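You operate a simulated robot arm through the tools that you are given. There is no shell and no other tool. Be economical: measure what you need, move in short steps, check, and stop when the job is done.

You are at the controls of a simulated robot arm. One attempt, no reset.

TASK
Close the two ink tins and stand the PAID and SENT stamps in the letter tray. Set down upright: paid stamp, sent stamp.

Only the result counts: the job must be done as asked and must still hold three seconds after the hand-in. Knocking over, shifting, dropping, spilling or breaking anything else fails it.

THE ROBOT
A 7-joint arm with a two-finger parallel gripper, fixed in place. Base frame: the origin is at the foot of the arm, x ahead of it, y to its left, z up; the work surface is at about z = 76. Readings come in cm, degrees, newtons and seconds.
With the tool pointing down near the work surface it reaches from about 30 to 70 cm from the base axis. Its first joint turns from -66.0 to 66.0 degrees. Payload 1.57 kg.
Tool frame: the origin (TCP) lies between the finger pads and is the grasp point; the fingertips stand 3 cm ahead of it; z points along the fingers, y is the line along which they close. Largest opening 11 cm; finger width 2.4, thickness 1.2; the body of the gripper, 4.8 by 11.2 cm, starts 7.8 cm behind the TCP.
Orientation is that of the tool frame in the base frame, as a unit quaternion [w, x, y, z]. With the fingers straight down and closing along the base's y, the tool's x points along the base's -x, its y along +y and its z along -z.

THE INTERFACE
- The arm moves only by the tool apply_moves. Its argument "targets" is text: rows parted by semicolons, each of 7 numbers parted by spaces: the shift along the tool's x, y, z in cm, then the turn, a rotation vector about the tool's x, y, z in degrees, then the finger opening in cm, from 0 to 11. In form: x y z rx ry rz grip; .... A call has 1 to 20 rows; each row shifts and turns the commanded pose from where the row before left it, along the tool's axes as they then stand. Each row takes 0.2 s and may step no farther than 5 cm and 8.6 degrees from the row before; otherwise, or with a gripper value out of range, the whole call is refused. A pose out of reach is approached as far as the arm can. The call stops where the force on the tool passes 40 N (or 10 N more than at its start, if that is more) or the arm is blocked; 0.2 s more then pass. Each finger travels about 10.8 cm/s and halts on what it meets, pressing with about 36 N; the grip force reading is that of the motor and also rises with nothing between the fingers. The clock runs only during rows and for 0.2 s after the last one: add rows that do not move to give the fingers time. It gives the time, the measured TCP pose, the force on the tool (base axes), the opening and the grip force at its end, in the units of the frame above (readings bear some noise), with the torque about the TCP (base axes, N m) and any sound that the robot's microphone picked up, and new pictures: "views" is both (left out), scene, wrist or none.
- Cameras (640 x 400 px; columns grow to the right, rows downward): "scene" is fixed at [17.1, -40, 139.87]; the picture's right is [0.71, -0.71, 0.00], its down [-0.43, -0.43, -0.79] and it looks along [0.56, 0.56, -0.61] (base axes); focal length 364 px, centre (320, 200). "wrist" rides on the gripper at [7, 1.6, -14.1] in the tool frame; the picture's right is [-0.23, 0.97, 0.00], its down [-0.85, -0.20, -0.48] and it looks along [-0.47, -0.11, 0.88] (tool axes); focal length 222 px, centre (320, 200). There is no depth. A picture from a camera that has moved, and an enlarged one, comes with that camera's place and axes in the base frame and with its lens.
- close_up(camera, box): a new picture of the part [left, top, right, bottom] of that camera's present view, enlarged. It takes no simulated time.
- hand_in(): hands the job in; it is judged then, once.

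Go step by step. Nothing tells you positions but the pictures and the camera data: compare them with the known pose of the tool, close in by small moves and look again before you grip or let go. The budget is 120 turns and 200 pictures, counting those below and the enlarged ones. Unless the task says otherwise, let go and move clear before handing in, and close with one line.

The tools are called as name(argument=value, ...) on one line, values as JSON. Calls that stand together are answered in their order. apply_moves: Moves the arm, as the interface text tells. Its arguments: {"type":"object","properties":{"targets":{"type":"string"},"views":{"type":"string","enum":["both","scene","wrist","none"]}},"required":["targets"]} The other tools are called the same way: close_up (camera, box) takes an enlarged picture of a part of a camera's view; hand_in () hands the job in.

At the start:

```text
time: 0.0
position: [36.7, 14.52, 104.09]
ee_rot: [0.0, 0.001, 1.0, 0.0]
contact_force: [0.6, -0.2, -0.7]
wrist_torque: [0.02, -0.01, 0.01]
opening: 11.01
gripper_force: 0.0
```

scene: 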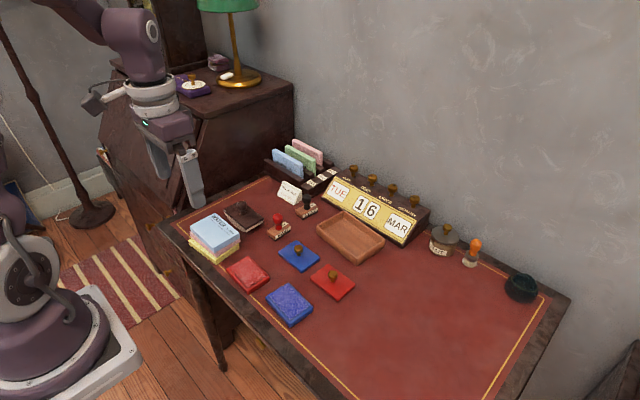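
wrist: 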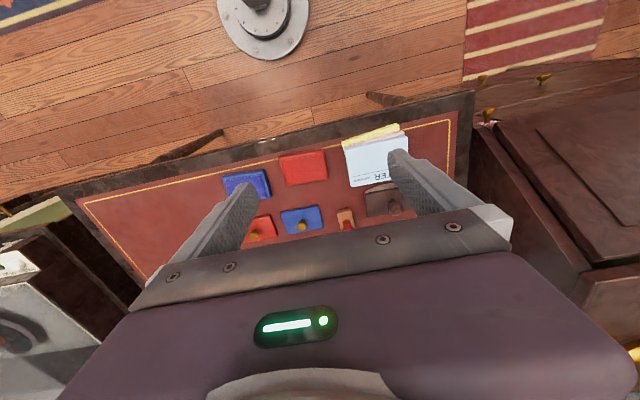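

I see a desk with two open ink pads (red, blue) and two lids with knobs, several stamps, and a tray. I'll enlarge the areas first.

close_up(camera="scene", box=[180, 180, 400, 330])

close_up(camera="scene", box=[250, 130, 350, 220])

close_up(camera="scene", box=[340, 160, 560, 310])

```text
2.67 times, centred on (290, 255) of scene
camera zoom: at [17.1, -40.0, 139.87], right [0.71, -0.71, 0.0], down [-0.43, -0.43, -0.79], along [0.56, 0.56, -0.61], focal length 970 px, centre (400, 53)
```

zoom: 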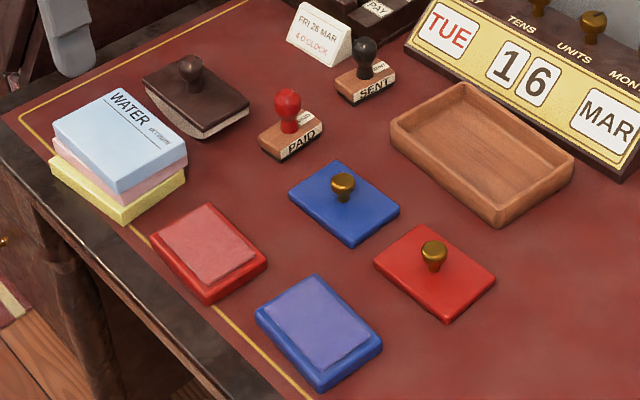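

```text
4.44 times, centred on (300, 175) of scene
camera zoom: at [17.1, -40.0, 139.87], right [0.71, -0.71, 0.0], down [-0.43, -0.43, -0.79], along [0.56, 0.56, -0.61], focal length 1617 px, centre (409, 311)
```

zoom: 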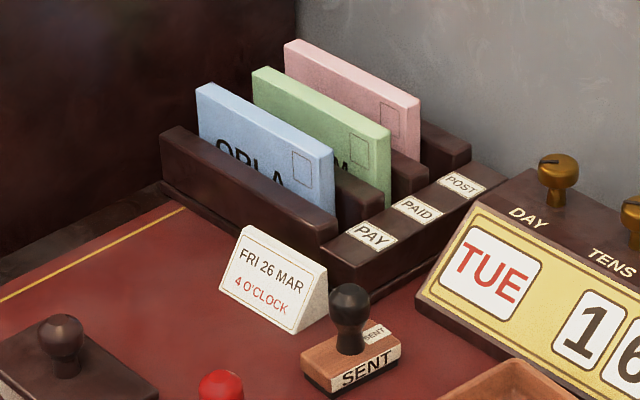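

```text
2.67 times, centred on (450, 235) of scene
camera zoom: at [17.1, -40.0, 139.87], right [0.71, -0.71, 0.0], down [-0.43, -0.43, -0.79], along [0.56, 0.56, -0.61], focal length 970 px, centre (-27, 107)
```

zoom: 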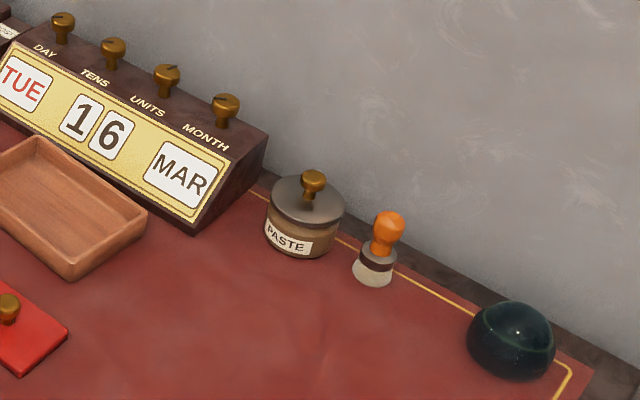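

Pads at roughly red (44.3, 9.5), blue (45.4, -2.8); lids at blue (56, 6), red (56, -5). I need precise corners, so I zoom more.

close_up(camera="scene", box=[224, 250, 320, 330])

close_up(camera="scene", box=[270, 230, 366, 310])

close_up(camera="wrist", box=[200, 110, 420, 250])

```text
5.00 times, centred on (272, 290) of scene
camera zoom: at [17.1, -40.0, 139.87], right [0.71, -0.71, 0.0], down [-0.43, -0.43, -0.79], along [0.56, 0.56, -0.61], focal length 1819 px, centre (560, -250)
```

zoom: 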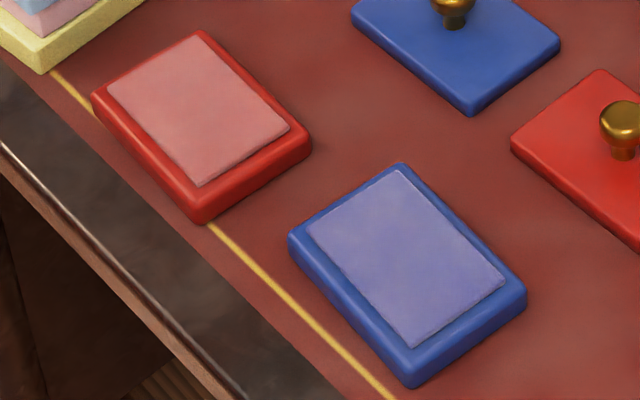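

```text
5.00 times, centred on (318, 270) of scene
camera zoom: at [17.1, -40.0, 139.87], right [0.71, -0.71, 0.0], down [-0.43, -0.43, -0.79], along [0.56, 0.56, -0.61], focal length 1819 px, centre (330, -150)
```

zoom: 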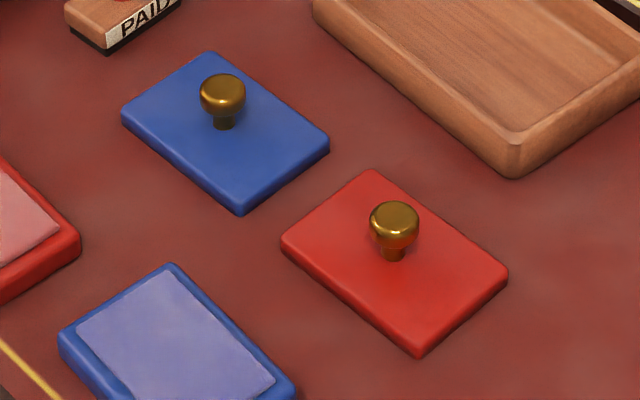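

```text
2.86 times, centred on (310, 180) of wrist
camera zoom: at [29.7, 16.28, 118.36], right [0.23, 0.97, 0.0], down [0.85, -0.2, 0.48], along [0.47, -0.11, -0.88], focal length 635 px, centre (349, 257)
```

zoom: 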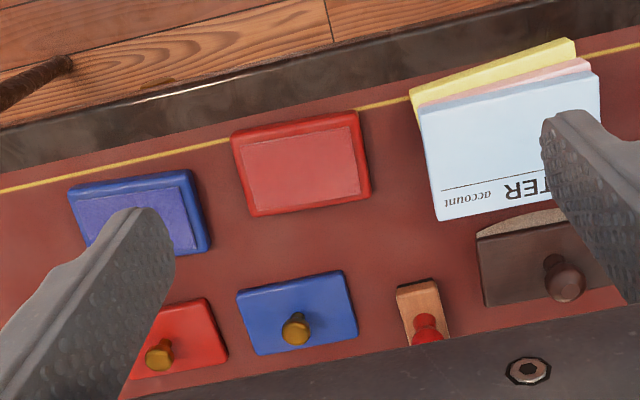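

Estimated: blue lid (56.3, 6.2) yaw ≈+1°, red lid (56.3, -4.8) yaw ≈+1°, red pad (44.3, 10.0) yaw ≈-2°, blue pad (45.7, -2.4) yaw ≈-4.5°. I move above the blue lid with the fingers partly closed and check with the wrist camera.

apply_moves(targets="-3.9 -1.66 2.2 0 0 0 6;-3.9 -1.66 2.2 0 0 0 5;-3.9 -1.66 2.2 0 0 0 5;-3.9 -1.66 2.2 0 0 0 5;-3.9 -1.66 2.2 0 0 0 5;0 0 0 0 0 0 5")

close_up(camera="wrist", box=[140, 20, 460, 220])

```text
time: 1.4
position: [56.37, 6.43, 93.28]
ee_rot: [0.0, 0.0, 1.0, 0.0]
contact_force: [0.8, 0.0, -0.2]
wrist_torque: [0.0, -0.01, 0.0]
opening: 5.02
gripper_force: 0.1
camera wrist: at [49.41, 8.13, 107.45], right [0.23, 0.97, 0.0], down [0.85, -0.2, 0.48], along [0.47, -0.11, -0.88], focal length 222 px, centre (320, 200)
```

scene: 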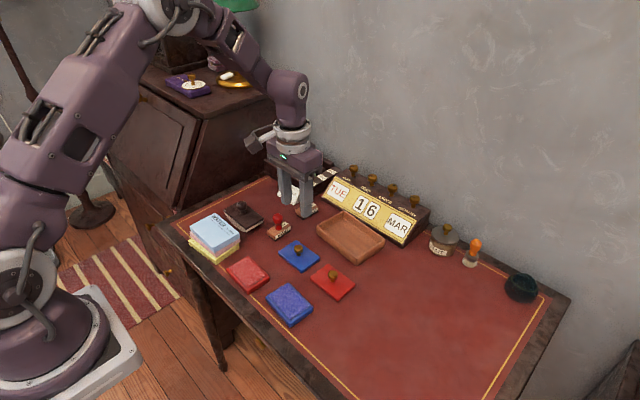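
wrist: 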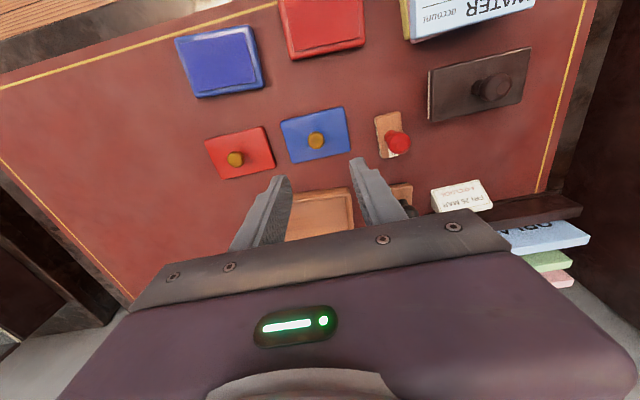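

```text
2.00 times, centred on (300, 120) of wrist
camera zoom: at [49.41, 8.13, 107.45], right [0.23, 0.97, 0.0], down [0.85, -0.2, 0.48], along [0.47, -0.11, -0.88], focal length 444 px, centre (360, 360)
```

zoom: 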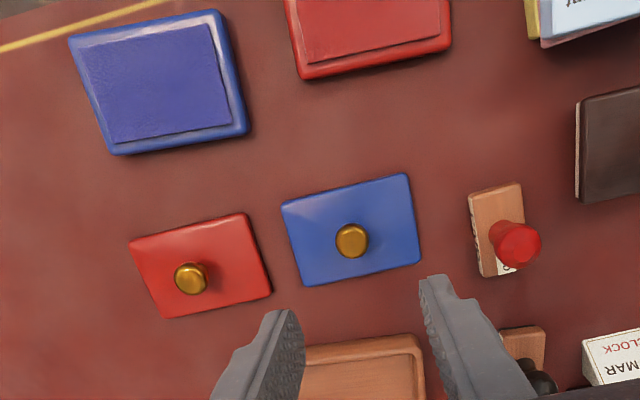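

Wrist view agrees (blue knob ≈ (56.0, 6.1)). I descend partway over it and check.

apply_moves(targets="0.1 -0.1 4 0 0 0 4.5;0.1 -0.1 4 0 0 0 4.5;0 0 0 0 0 0 4.5")

close_up(camera="scene", box=[260, 200, 356, 280])

```text
time: 2.2
position: [56.09, 6.2, 85.13]
ee_rot: [-0.001, 0.0, 1.0, 0.0]
contact_force: [0.3, -0.5, 0.1]
wrist_torque: [-0.02, 0.01, -0.01]
opening: 4.48
gripper_force: 0.1
camera wrist: at [49.14, 7.87, 99.39], right [0.23, 0.97, 0.0], down [0.85, -0.2, 0.48], along [0.47, -0.11, -0.88], focal length 222 px, centre (320, 200)
```

scene: 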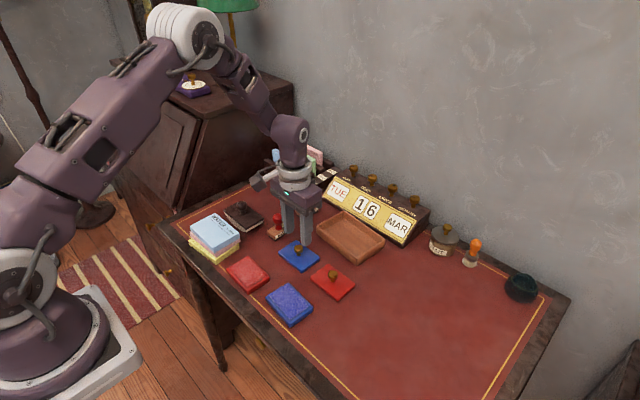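
wrist: 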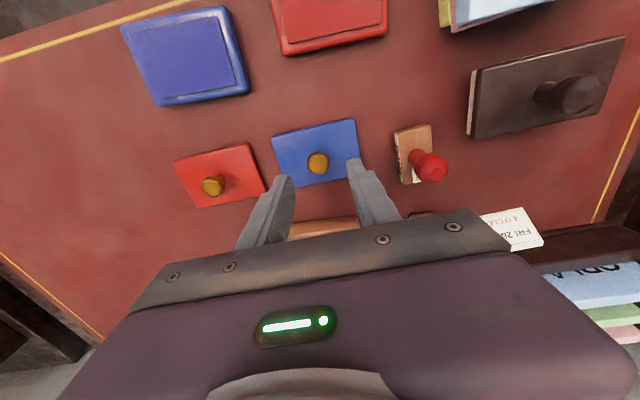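

```text
5.00 times, centred on (308, 240) of scene
camera zoom: at [17.1, -40.0, 139.87], right [0.71, -0.71, 0.0], down [-0.43, -0.43, -0.79], along [0.56, 0.56, -0.61], focal length 1819 px, centre (380, 0)
```

zoom: 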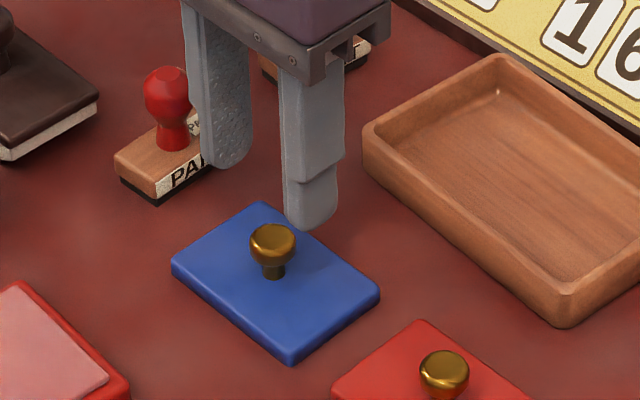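

Fingers straddle the knob nicely. I descend and close.

apply_moves(targets="0 0 2.5 0 0 0 4.5;0 0 2.1 0 0 0 4.5;0 0 0 0 0 0 4.5;0 0 0 0 0 0 1;0 0 0 0 0 0 1;0 0 0 0 0 0 1", views="none")

close_up(camera="scene", box=[260, 200, 356, 280])

```text
time: 3.6
position: [56.0, 6.36, 80.5]
ee_rot: [0.0, 0.0, 1.0, -0.001]
contact_force: [0.4, 1.1, 0.9]
wrist_torque: [0.02, -0.04, 0.01]
opening: 2.01
gripper_force: 34.0
```

```text
5.00 times, centred on (308, 240) of scene
camera zoom: at [17.1, -40.0, 139.87], right [0.71, -0.71, 0.0], down [-0.43, -0.43, -0.79], along [0.56, 0.56, -0.61], focal length 1819 px, centre (380, 0)
```

zoom: 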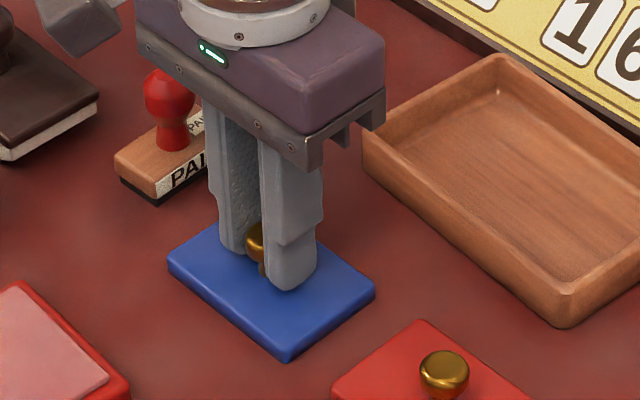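

Knob held (2.0 cm). I lift, carry toward the blue pad, and turn −5.5° on the way.

apply_moves(targets="0 0 -3 0 0 0 1;0 0 -3 0 0 0 1;2.65 -2.2 0 0 0 0 1;2.65 -2.2 0 0 0 0 1;2.65 -2.2 0 0 0 0 1;2.65 -2.2 0 0 0 5.5 1;0 0 0 0 0 0 1;0 0 0 0 0 0 1")

close_up(camera="scene", box=[240, 230, 360, 330])

close_up(camera="wrist", box=[220, 80, 420, 220])

```text
time: 5.4
position: [45.26, -2.84, 86.63]
ee_rot: [0.0, 0.048, 0.999, -0.001]
contact_force: [0.6, 0.2, -0.3]
wrist_torque: [-0.05, 0.02, 0.01]
opening: 2.03
gripper_force: 33.5
camera wrist: at [38.58, -0.47, 100.73], right [0.32, 0.95, 0.0], down [0.83, -0.28, 0.48], along [0.45, -0.15, -0.88], focal length 222 px, centre (320, 200)
```

scene: 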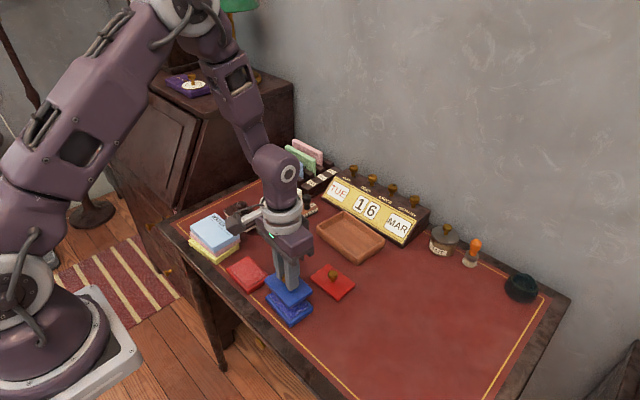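
wrist: 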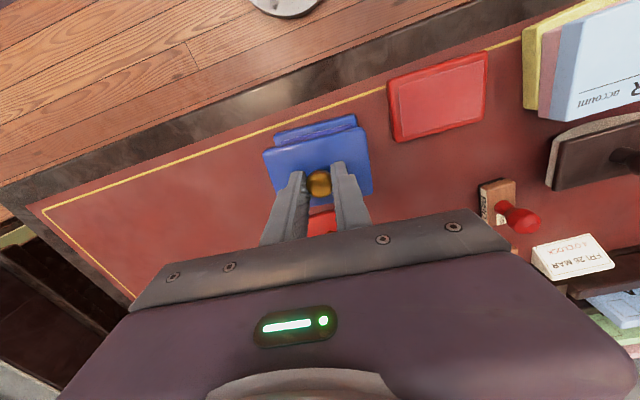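

```text
4.00 times, centred on (300, 280) of scene
camera zoom: at [17.1, -40.0, 139.87], right [0.71, -0.71, 0.0], down [-0.43, -0.43, -0.79], along [0.56, 0.56, -0.61], focal length 1455 px, centre (400, -120)
```

zoom: 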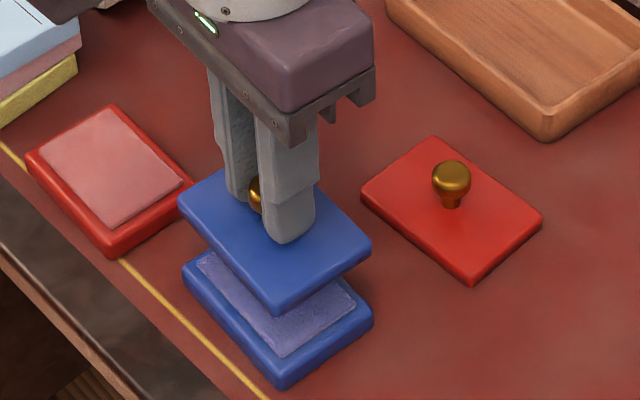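

```text
2.86 times, centred on (320, 150) of wrist
camera zoom: at [38.58, -0.47, 100.73], right [0.32, 0.95, 0.0], down [0.83, -0.28, 0.48], along [0.45, -0.15, -0.88], focal length 635 px, centre (320, 343)
```

zoom: 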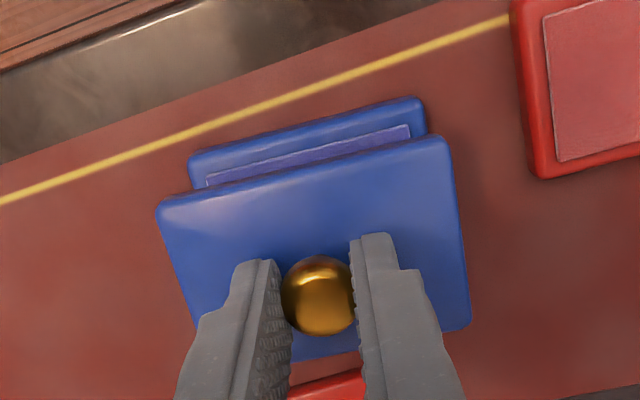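

Lid hangs level over the pad. I lower it to about 1 cm above and compare the edges up close.

apply_moves(targets="0 0.1 1.9 0 0 0 1;0 0.1 1.9 0 0 0 1;0 0 0 0 0 0 1", views="none")

close_up(camera="scene", box=[252, 260, 324, 332])

close_up(camera="wrist", box=[240, 100, 400, 212])

```text
time: 6.2
position: [45.39, -2.56, 82.7]
ee_rot: [0.0, 0.048, 0.999, 0.0]
contact_force: [-0.5, -0.1, -0.8]
wrist_torque: [0.01, 0.0, -0.02]
opening: 2.02
gripper_force: 33.3
```

```text
5.56 times, centred on (288, 296) of scene
camera zoom: at [17.1, -40.0, 139.87], right [0.71, -0.71, 0.0], down [-0.43, -0.43, -0.79], along [0.56, 0.56, -0.61], focal length 2021 px, centre (498, -333)
```

zoom: 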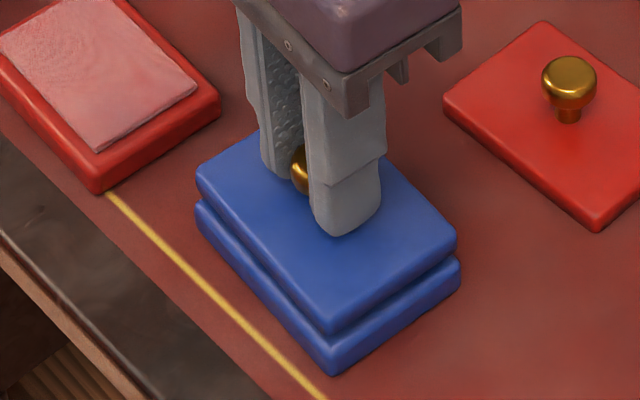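

```text
3.57 times, centred on (320, 156) of wrist
camera zoom: at [38.61, -0.28, 96.94], right [0.32, 0.95, 0.0], down [0.83, -0.28, 0.48], along [0.45, -0.15, -0.88], focal length 793 px, centre (320, 357)
```

zoom: 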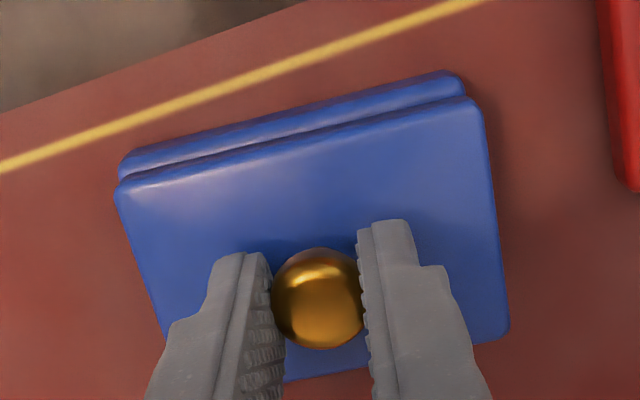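

The lid needs about 0.3 cm toward (-x, -y). I shift and lower a little more.

apply_moves(targets="0.23 -0.2 0 0 0 0 1;0 0 0.6 0 0 0 1;0 0 0 0 0 0 1", views="none")

close_up(camera="scene", box=[252, 260, 324, 332])

close_up(camera="wrist", box=[240, 100, 400, 212])

```text
time: 7.0
position: [45.14, -2.7, 82.14]
ee_rot: [0.002, 0.047, 0.999, 0.0]
contact_force: [3.4, -2.7, 14.9]
wrist_torque: [-0.1, 0.02, 0.05]
opening: 2.02
gripper_force: 33.8
heard: snap
```

```text
5.56 times, centred on (288, 296) of scene
camera zoom: at [17.09, -40.0, 139.87], right [0.71, -0.71, 0.0], down [-0.43, -0.43, -0.79], along [0.56, 0.56, -0.61], focal length 2021 px, centre (498, -333)
```

zoom: 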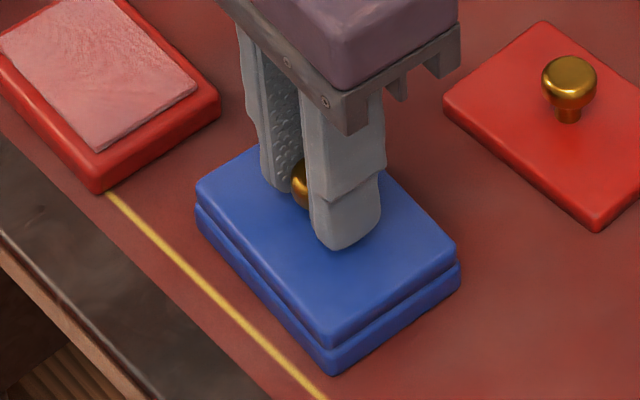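

```text
3.57 times, centred on (320, 156) of wrist
camera zoom: at [38.41, -0.38, 96.35], right [0.32, 0.95, 0.0], down [0.83, -0.28, 0.48], along [0.46, -0.15, -0.88], focal length 793 px, centre (320, 357)
```

zoom: 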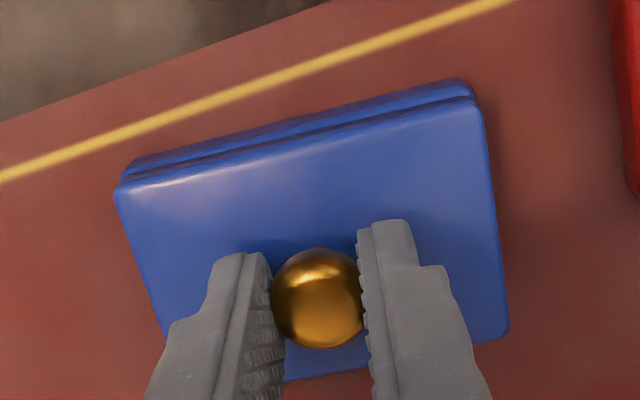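

I heard a snap with 15 N upward, so the blue tin is closed. I press slightly, release, and rise.

apply_moves(targets="0 0 0.15 0 0 0 1;0 0 -0.25 0 0 0 1;0 0 0 0 0 0 3;0 0 0 0 0 0 4.5;0 0 -2.5 0 0 0 4.5;0 0 -4 0 0 0 4.5;0 0 0 0 0 0 4.5")

close_up(camera="scene", box=[252, 260, 324, 332])

```text
time: 8.6
position: [44.97, -2.8, 89.01]
ee_rot: [0.001, 0.049, 0.999, 0.0]
contact_force: [0.1, -0.4, 0.5]
wrist_torque: [0.0, -0.01, -0.01]
opening: 4.5
gripper_force: 0.0
camera wrist: at [38.26, -0.36, 103.13], right [0.32, 0.95, 0.0], down [0.83, -0.28, 0.48], along [0.45, -0.15, -0.88], focal length 222 px, centre (320, 200)
```

scene: 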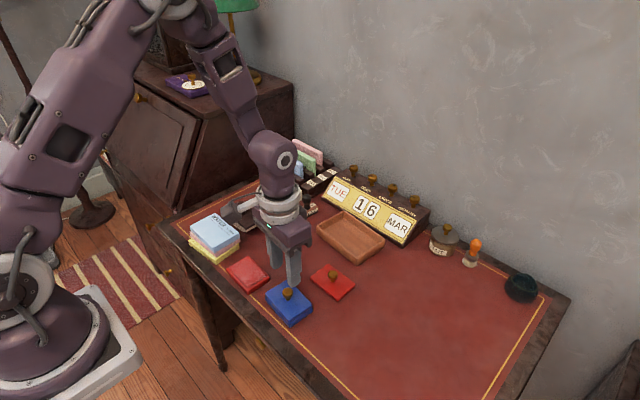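
wrist: 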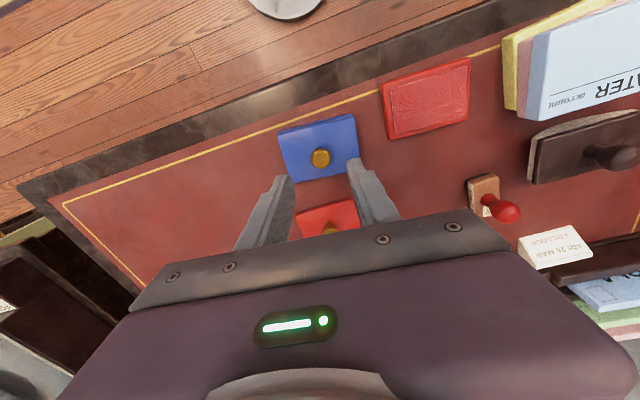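

```text
5.56 times, centred on (288, 296) of scene
camera zoom: at [17.1, -40.0, 139.87], right [0.71, -0.71, 0.0], down [-0.43, -0.43, -0.79], along [0.56, 0.56, -0.61], focal length 2021 px, centre (498, -333)
```

zoom: 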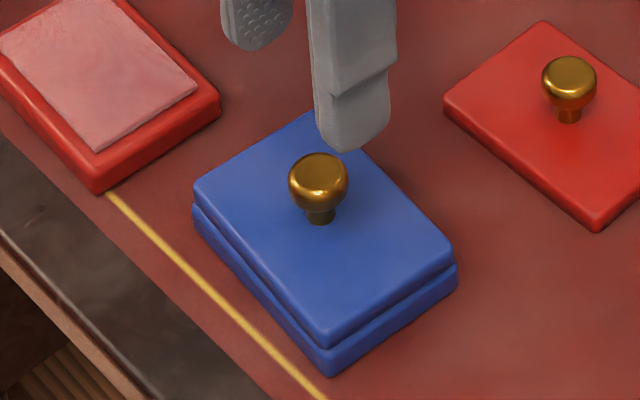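

Blue tin closed. Now to the red lid at ≈(56.1, -4.75).

apply_moves(targets="0 0 0 0 0 -5.5 4.5;-3.7 -0.65 0 0 0 0 4.5;-3.7 -0.65 0 0 0 0 4.5;-3.7 -0.65 0 0 0 0 4.5;0 0 3.9 0 0 0 4.5;0 0 0 0 0 0 4.5", views="wrist")

close_up(camera="scene", box=[290, 220, 386, 300])

close_up(camera="wrist", box=[240, 80, 400, 192])

```text
time: 10.0
position: [56.2, -4.61, 84.83]
ee_rot: [0.0, 0.0, 1.0, 0.0]
contact_force: [0.6, -0.8, -0.5]
wrist_torque: [-0.02, -0.01, 0.02]
opening: 4.49
gripper_force: 0.1
camera wrist: at [49.28, -2.9, 98.91], right [0.23, 0.97, 0.0], down [0.85, -0.2, 0.48], along [0.47, -0.11, -0.88], focal length 222 px, centre (320, 200)
```

wrist: 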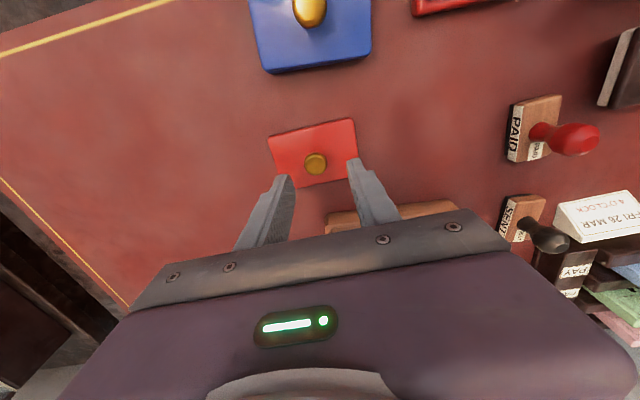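

```text
5.00 times, centred on (338, 260) of scene
camera zoom: at [17.1, -40.0, 139.87], right [0.71, -0.71, 0.0], down [-0.43, -0.43, -0.79], along [0.56, 0.56, -0.61], focal length 1819 px, centre (230, -100)
```

zoom: 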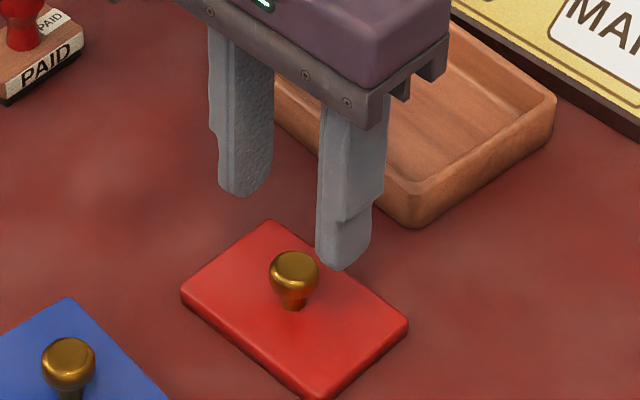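

```text
3.57 times, centred on (320, 136) of wrist
camera zoom: at [49.28, -2.9, 98.91], right [0.23, 0.97, 0.0], down [0.85, -0.2, 0.48], along [0.47, -0.11, -0.88], focal length 793 px, centre (320, 429)
```

zoom: 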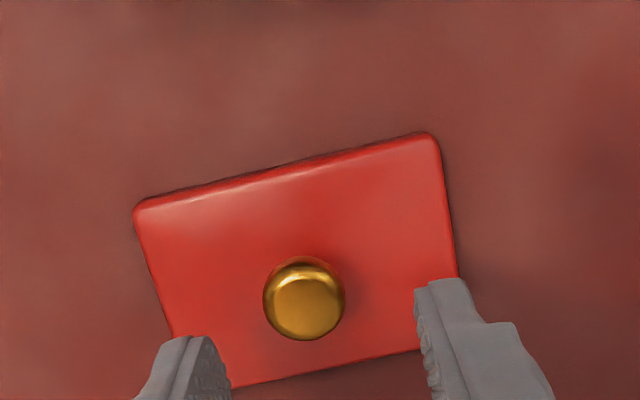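

Knob is ~0.2 cm to -y of centre. I correct, descend and grip.

apply_moves(targets="0 -0.2 2.2 0 0 0 4.5;0 0 2.2 0 0 0 4.5;0 0 0 0 0 0 4.5;0 0 0 0 0 0 1;0 0 0 0 0 0 1;0 0 0 0 0 0 1", views="none")

close_up(camera="scene", box=[290, 220, 386, 300])

```text
time: 11.4
position: [56.19, -4.85, 80.23]
ee_rot: [0.001, 0.0, 1.0, 0.0]
contact_force: [-0.5, -0.8, 0.6]
wrist_torque: [-0.01, -0.02, 0.0]
opening: 2.03
gripper_force: 33.5
```

```text
5.00 times, centred on (338, 260) of scene
camera zoom: at [17.1, -40.0, 139.87], right [0.71, -0.71, 0.0], down [-0.43, -0.43, -0.79], along [0.56, 0.56, -0.61], focal length 1819 px, centre (230, -100)
```

zoom: 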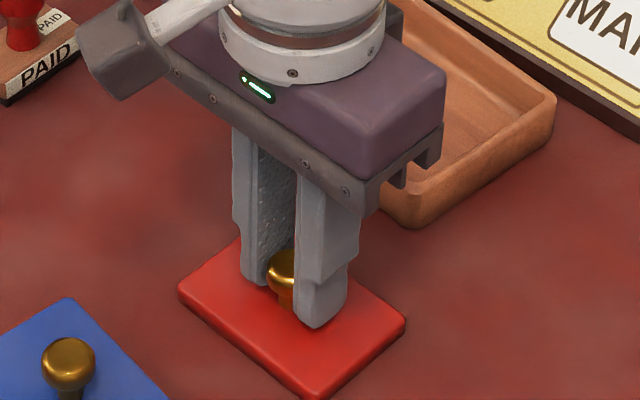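

Held. I lift 7 and carry to above the red pad, turning −3°.

apply_moves(targets="0 0 -3.5 0 0 0 1;0 0 -3.5 0 0 0 1;2.46 2.88 0 0 0 0 1;2.46 2.88 0 0 0 0 1;2.46 2.88 0 0 0 0 1;2.46 2.88 0 0 0 0 1;2.46 2.88 0 0 0 3 1;0 0 3 0 0 0 1;0 0 0 0 0 0 1;0 0 0 0 0 0 1")

close_up(camera="scene", box=[210, 235, 282, 307])

close_up(camera="wrist", box=[240, 100, 400, 212])

```text
time: 13.6
position: [44.0, 9.44, 84.45]
ee_rot: [0.0, 0.026, 1.0, 0.0]
contact_force: [1.0, 0.3, -1.2]
wrist_torque: [0.02, -0.02, -0.01]
opening: 1.99
gripper_force: 34.1
camera wrist: at [37.1, 11.51, 98.67], right [0.28, 0.96, 0.0], down [0.84, -0.24, 0.48], along [0.46, -0.13, -0.88], focal length 222 px, centre (320, 200)
```

scene: 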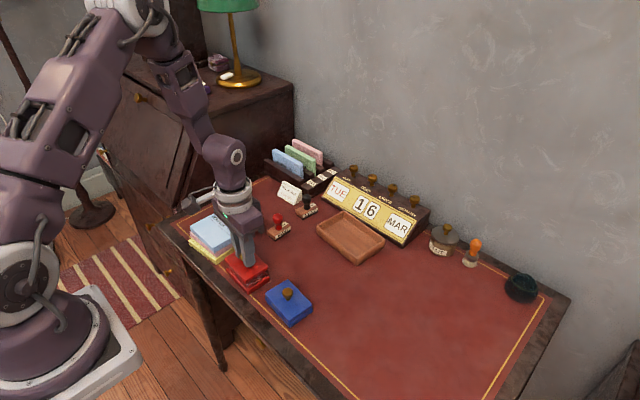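
wrist: 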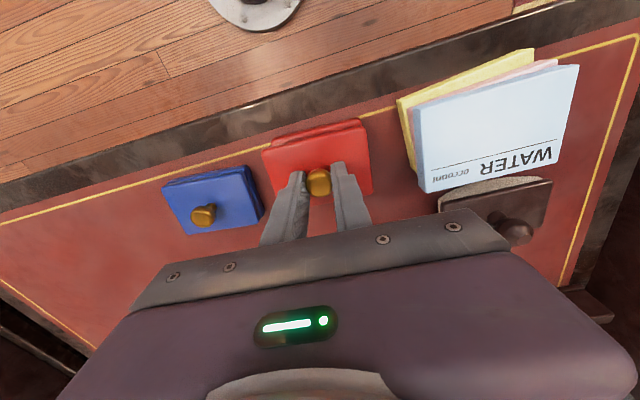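

```text
5.56 times, centred on (246, 271) of scene
camera zoom: at [17.1, -40.0, 139.87], right [0.71, -0.71, 0.0], down [-0.43, -0.43, -0.79], along [0.56, 0.56, -0.61], focal length 2021 px, centre (731, -194)
```

zoom: 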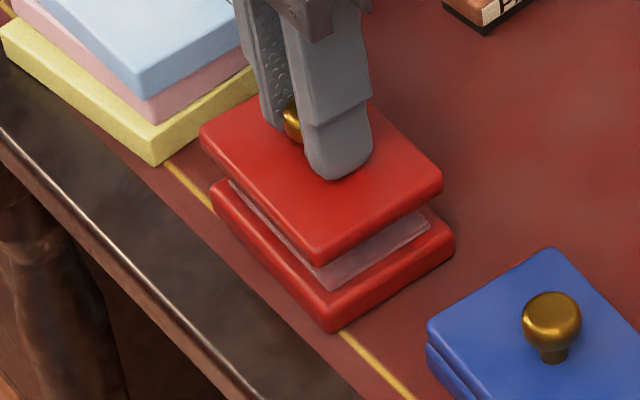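

```text
3.57 times, centred on (320, 156) of wrist
camera zoom: at [37.1, 11.51, 98.67], right [0.28, 0.96, 0.0], down [0.84, -0.24, 0.48], along [0.46, -0.13, -0.88], focal length 793 px, centre (320, 357)
```

zoom: 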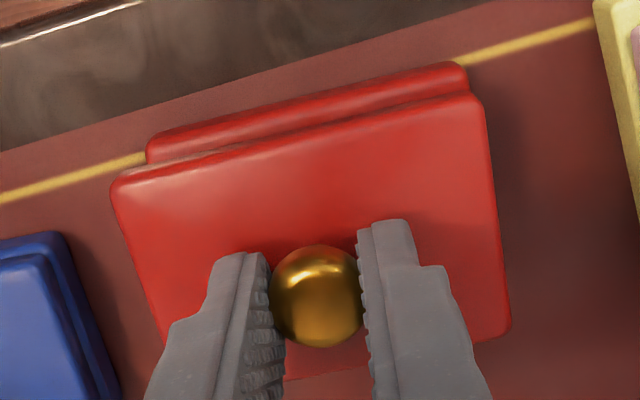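

I estimate the lid must go about (+0.27, +0.17). I shift, lower 1.5 cm and check again.

apply_moves(targets="-0.26 0.18 0 0 0 0 1;0 0 1.5 0 0 0 1;0 0 0 0 0 0 1", views="none")

close_up(camera="scene", box=[210, 235, 282, 307])

close_up(camera="wrist", box=[240, 100, 400, 212])

```text
time: 14.4
position: [44.19, 9.7, 83.03]
ee_rot: [0.0, 0.026, 1.0, 0.002]
contact_force: [0.0, -0.5, 0.5]
wrist_torque: [0.01, 0.02, 0.0]
opening: 1.99
gripper_force: 33.6
```

```text
5.56 times, centred on (246, 271) of scene
camera zoom: at [17.1, -40.0, 139.87], right [0.71, -0.71, 0.0], down [-0.43, -0.43, -0.79], along [0.56, 0.56, -0.61], focal length 2021 px, centre (731, -194)
```

zoom: 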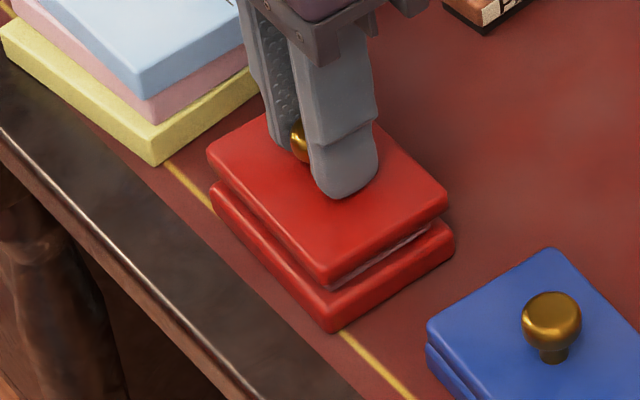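

```text
3.57 times, centred on (320, 156) of wrist
camera zoom: at [37.36, 11.77, 97.16], right [0.28, 0.96, 0.0], down [0.84, -0.24, 0.48], along [0.46, -0.13, -0.88], focal length 793 px, centre (320, 357)
```

zoom: 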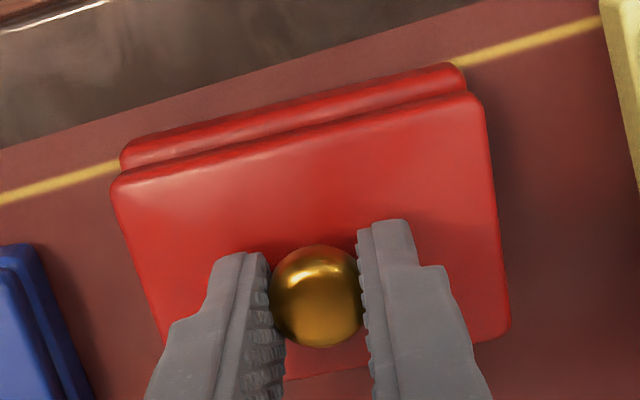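

Nearly aligned. I lower onto the pad gently.

apply_moves(targets="0 -0.06 0.5 0 0 0 1;0 0 0.4 0 0 0 1;0 0 0 0 0 0 1", views="none")

close_up(camera="scene", box=[210, 235, 282, 307])

close_up(camera="wrist", box=[240, 100, 400, 212])

```text
time: 15.2
position: [44.14, 9.77, 82.02]
ee_rot: [0.001, 0.026, 1.0, 0.0]
contact_force: [-0.2, -0.6, 0.0]
wrist_torque: [0.02, -0.03, 0.01]
opening: 2.03
gripper_force: 33.6
```

```text
5.56 times, centred on (246, 271) of scene
camera zoom: at [17.1, -40.0, 139.87], right [0.71, -0.71, 0.0], down [-0.43, -0.43, -0.79], along [0.56, 0.56, -0.61], focal length 2021 px, centre (731, -194)
```

zoom: 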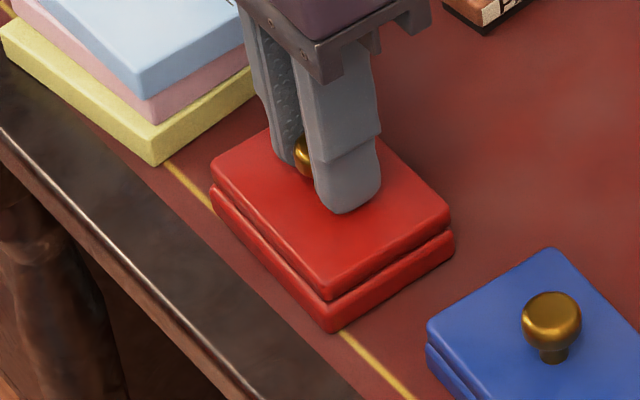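

```text
3.57 times, centred on (320, 156) of wrist
camera zoom: at [37.38, 11.77, 96.29], right [0.28, 0.96, 0.0], down [0.84, -0.24, 0.48], along [0.46, -0.13, -0.88], focal length 793 px, centre (320, 357)
```

zoom: 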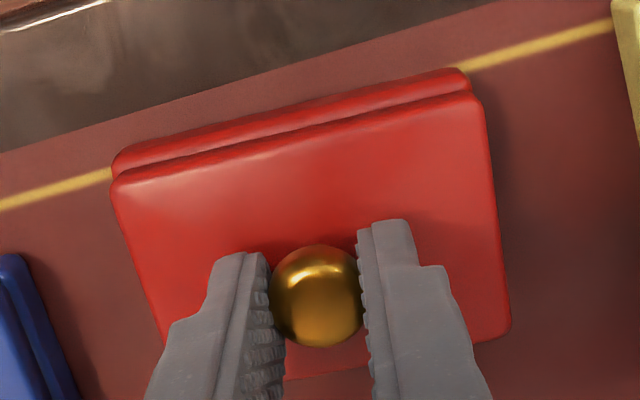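

Small correction (-0.1, -0.1), then press on to the snap.

apply_moves(targets="0.1 -0.11 0 0 0 0 1;0 0 0.25 0 0 0 1;0 0 0.2 0 0 0 1;0 0 0 0 0 0 1", views="none")

close_up(camera="scene", box=[210, 235, 282, 307])

```text
time: 15.9
position: [44.01, 9.65, 81.98]
ee_rot: [0.0, 0.026, 1.0, 0.001]
contact_force: [-4.9, -0.9, 11.4]
wrist_torque: [0.03, 0.03, 0.01]
opening: 2.03
gripper_force: 33.3
heard: snap
stopped in row 3: the force on the tool passed its limit at 46 N (the readings are from after the stop); the commanded pose is now the measured one
```

```text
5.56 times, centred on (246, 271) of scene
camera zoom: at [17.08, -40.0, 139.87], right [0.71, -0.71, 0.0], down [-0.43, -0.43, -0.79], along [0.56, 0.56, -0.61], focal length 2021 px, centre (731, -194)
```

zoom: 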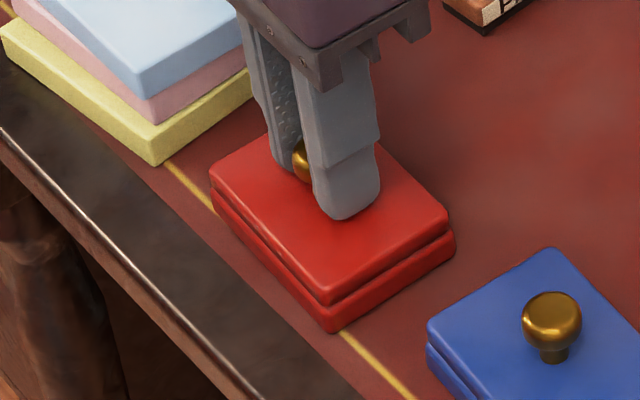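

Red tin snapped shut. I release, rise, and look at the stamps and tray.

apply_moves(targets="0 0 -0.1 0 0 0 1;0 0 0 0 0 0 3;0 0 0 0 0 0 4.5;0 0 -3 0 0 0 4.5;0 0 -4 0 0 0 4.5;0 0 -4 0 0 -3 4.5;0 0 0 0 0 0 4.5")

close_up(camera="scene", box=[258, 180, 330, 252])

close_up(camera="scene", box=[300, 195, 396, 275])

close_up(camera="scene", box=[210, 235, 330, 335])

```text
time: 17.5
position: [44.03, 9.59, 93.12]
ee_rot: [0.001, 0.001, 1.0, 0.001]
contact_force: [-1.2, 0.7, -0.6]
wrist_torque: [0.01, 0.02, 0.01]
opening: 4.48
gripper_force: 0.1
camera wrist: at [37.15, 11.32, 107.34], right [0.23, 0.97, 0.0], down [0.85, -0.2, 0.48], along [0.47, -0.11, -0.88], focal length 222 px, centre (320, 200)
```

scene: 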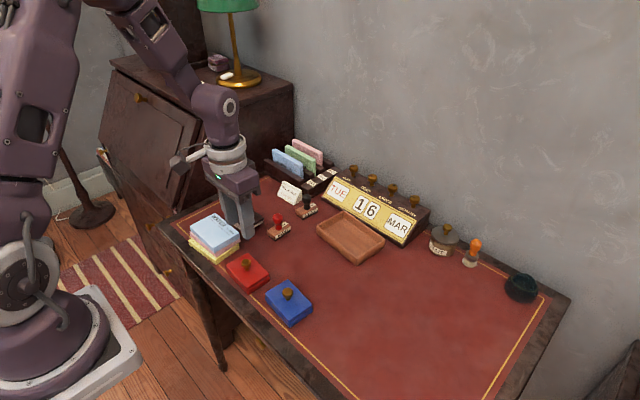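
wrist: 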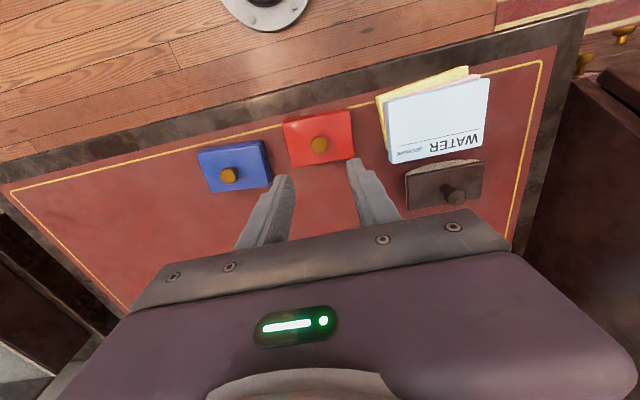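

```text
5.56 times, centred on (294, 216) of scene
camera zoom: at [17.1, -40.0, 139.87], right [0.71, -0.71, 0.0], down [-0.43, -0.43, -0.79], along [0.56, 0.56, -0.61], focal length 2021 px, centre (464, 111)
```

zoom: 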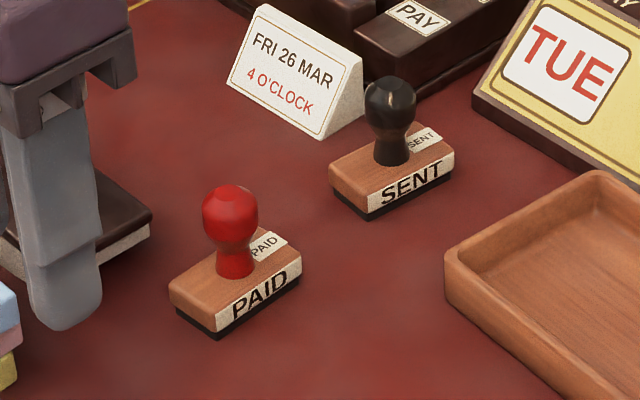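

```text
5.00 times, centred on (348, 235) of scene
camera zoom: at [17.1, -40.0, 139.87], right [0.71, -0.71, 0.0], down [-0.43, -0.43, -0.79], along [0.56, 0.56, -0.61], focal length 1819 px, centre (180, 25)
```

zoom: 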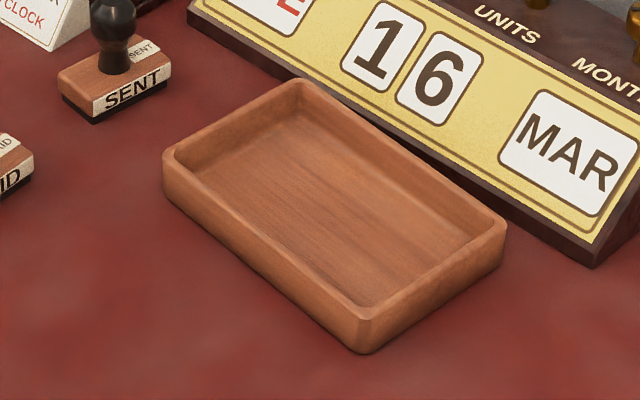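

```text
4.00 times, centred on (270, 285) of scene
camera zoom: at [17.1, -40.0, 139.87], right [0.71, -0.71, 0.0], down [-0.43, -0.43, -0.79], along [0.56, 0.56, -0.61], focal length 1455 px, centre (520, -140)
```

zoom: 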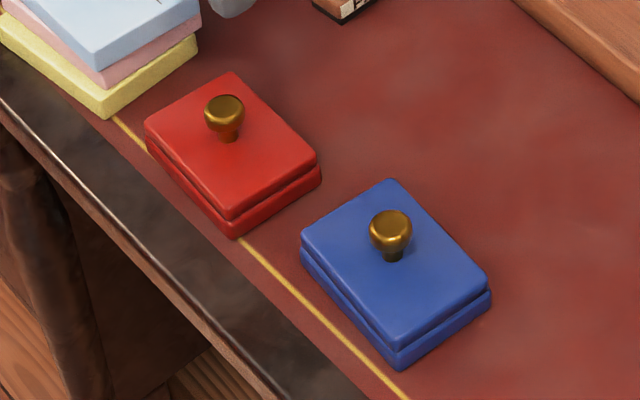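

Both tins look closed. PAID stamp ≈(58.3, 16.2), head centre z≈80.8; SENT ≈(68.9, 16.8); tray centre ≈(69.2, 1.7), yaw ≈-4°. I go above PAID.

apply_moves(targets="-3.6 1.65 0 0 0 0 5;-3.6 1.65 0 0 0 0 5;-3.6 1.65 0 0 0 0 5;-3.5 1.65 0 0 0 0 5;0 0 3.5 0 0 0 5;0 0 3 0 0 0 5;0 0 0 0 0 0 5")

close_up(camera="scene", box=[248, 170, 320, 242])

close_up(camera="wrist", box=[240, 80, 400, 192])

```text
time: 19.1
position: [58.44, 16.23, 86.65]
ee_rot: [0.001, 0.0, 1.0, 0.002]
contact_force: [-0.1, -0.5, 0.6]
wrist_torque: [-0.01, 0.03, 0.0]
opening: 5.02
gripper_force: 0.1
camera wrist: at [51.48, 17.87, 100.81], right [0.23, 0.97, 0.0], down [0.85, -0.2, 0.48], along [0.47, -0.11, -0.88], focal length 222 px, centre (320, 200)
```

scene: 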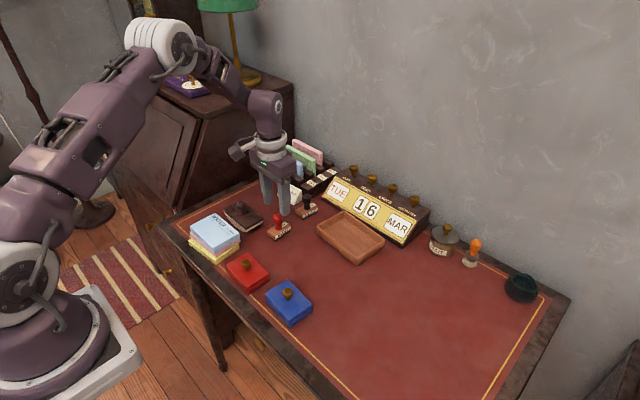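
wrist: 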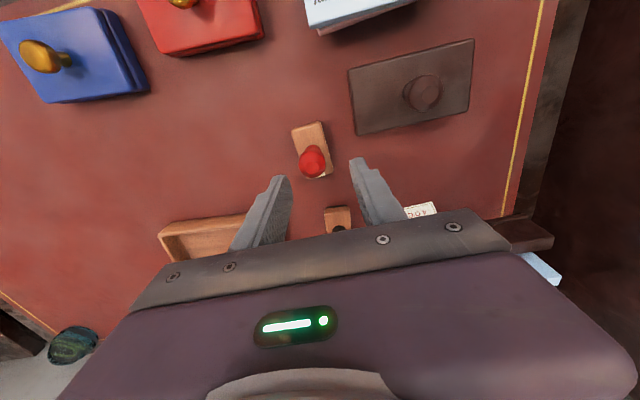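

```text
5.56 times, centred on (284, 206) of scene
camera zoom: at [17.1, -40.0, 139.87], right [0.71, -0.71, 0.0], down [-0.43, -0.43, -0.79], along [0.56, 0.56, -0.61], focal length 2021 px, centre (520, 167)
```

zoom: 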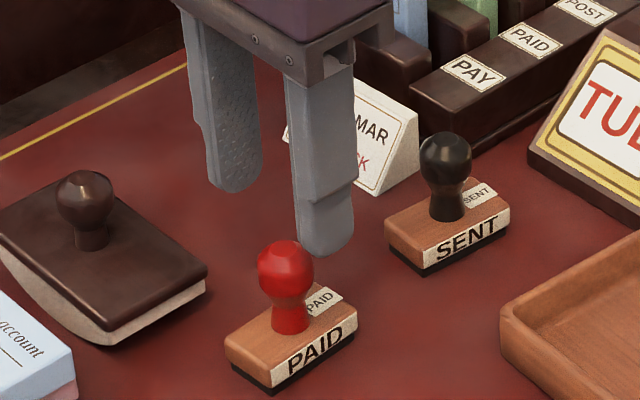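

```text
3.57 times, centred on (320, 136) of wrist
camera zoom: at [51.48, 17.87, 100.81], right [0.23, 0.97, 0.0], down [0.85, -0.2, 0.48], along [0.47, -0.11, -0.88], focal length 793 px, centre (320, 429)
```

zoom: 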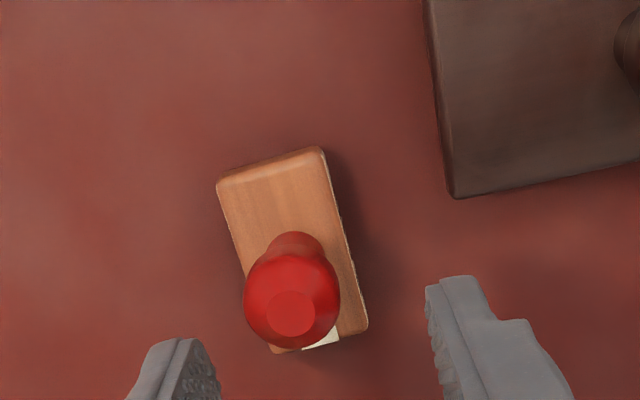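

The head sits about 0.6 cm toward -x/-y of the tool axis (head ≈(57.9, 15.6, 81.7)). I correct and recheck.

apply_moves(targets="0.55 -0.64 -0.3 0 0 0 5;0 0 0 0 0 0 5", views="none")

close_up(camera="scene", box=[248, 170, 320, 242])

close_up(camera="wrist", box=[240, 80, 400, 192])

```text
time: 19.7
position: [57.91, 15.47, 87.01]
ee_rot: [0.001, 0.0, 1.0, 0.0]
contact_force: [0.6, -0.5, -0.8]
wrist_torque: [-0.02, 0.02, 0.01]
opening: 5.0
gripper_force: 0.1
```

```text
5.56 times, centred on (284, 206) of scene
camera zoom: at [17.1, -40.0, 139.87], right [0.71, -0.71, 0.0], down [-0.43, -0.43, -0.79], along [0.56, 0.56, -0.61], focal length 2021 px, centre (520, 167)
```

zoom: 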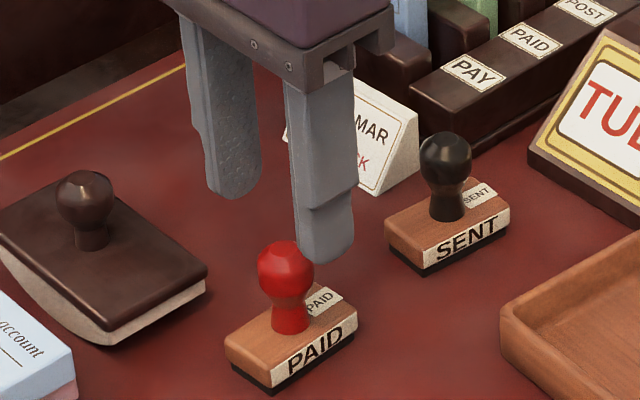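

```text
3.57 times, centred on (320, 136) of wrist
camera zoom: at [50.94, 17.22, 101.13], right [0.23, 0.97, 0.0], down [0.85, -0.2, 0.48], along [0.47, -0.11, -0.88], focal length 793 px, centre (320, 429)
```

zoom: 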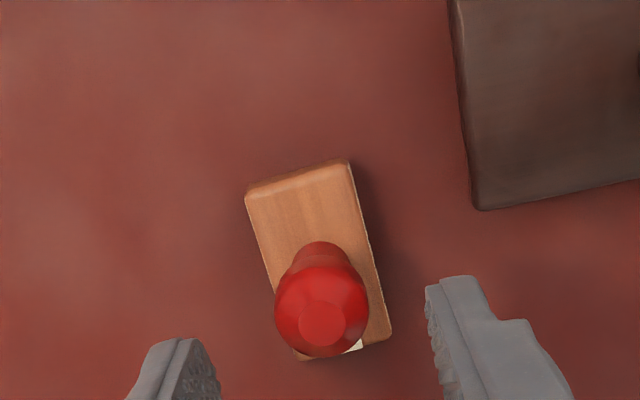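

Centred. Descend to TCP z≈82 and grip.

apply_moves(targets="0 0 2.5 0 0 0 5;0 0 2.5 0 0 0 5;0 0 0 0 0 0 5;0 0 0 0 0 0 1.5;0 0 0 0 0 0 1.5;0 0 0 0 0 0 1.5", views="none")

close_up(camera="scene", box=[248, 180, 320, 252])

```text
time: 21.1
position: [57.96, 15.6, 81.72]
ee_rot: [0.001, 0.0, 1.0, 0.001]
contact_force: [0.9, -0.5, 0.0]
wrist_torque: [0.0, -0.01, 0.01]
opening: 2.31
gripper_force: 35.2
```

```text
5.56 times, centred on (284, 216) of scene
camera zoom: at [17.1, -40.0, 139.87], right [0.71, -0.71, 0.0], down [-0.43, -0.43, -0.79], along [0.56, 0.56, -0.61], focal length 2021 px, centre (520, 111)
```

zoom: 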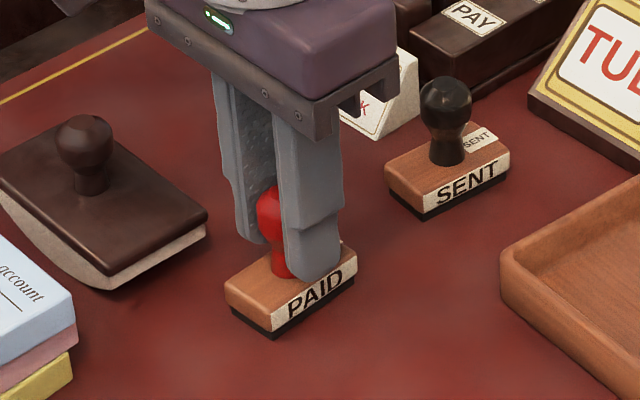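

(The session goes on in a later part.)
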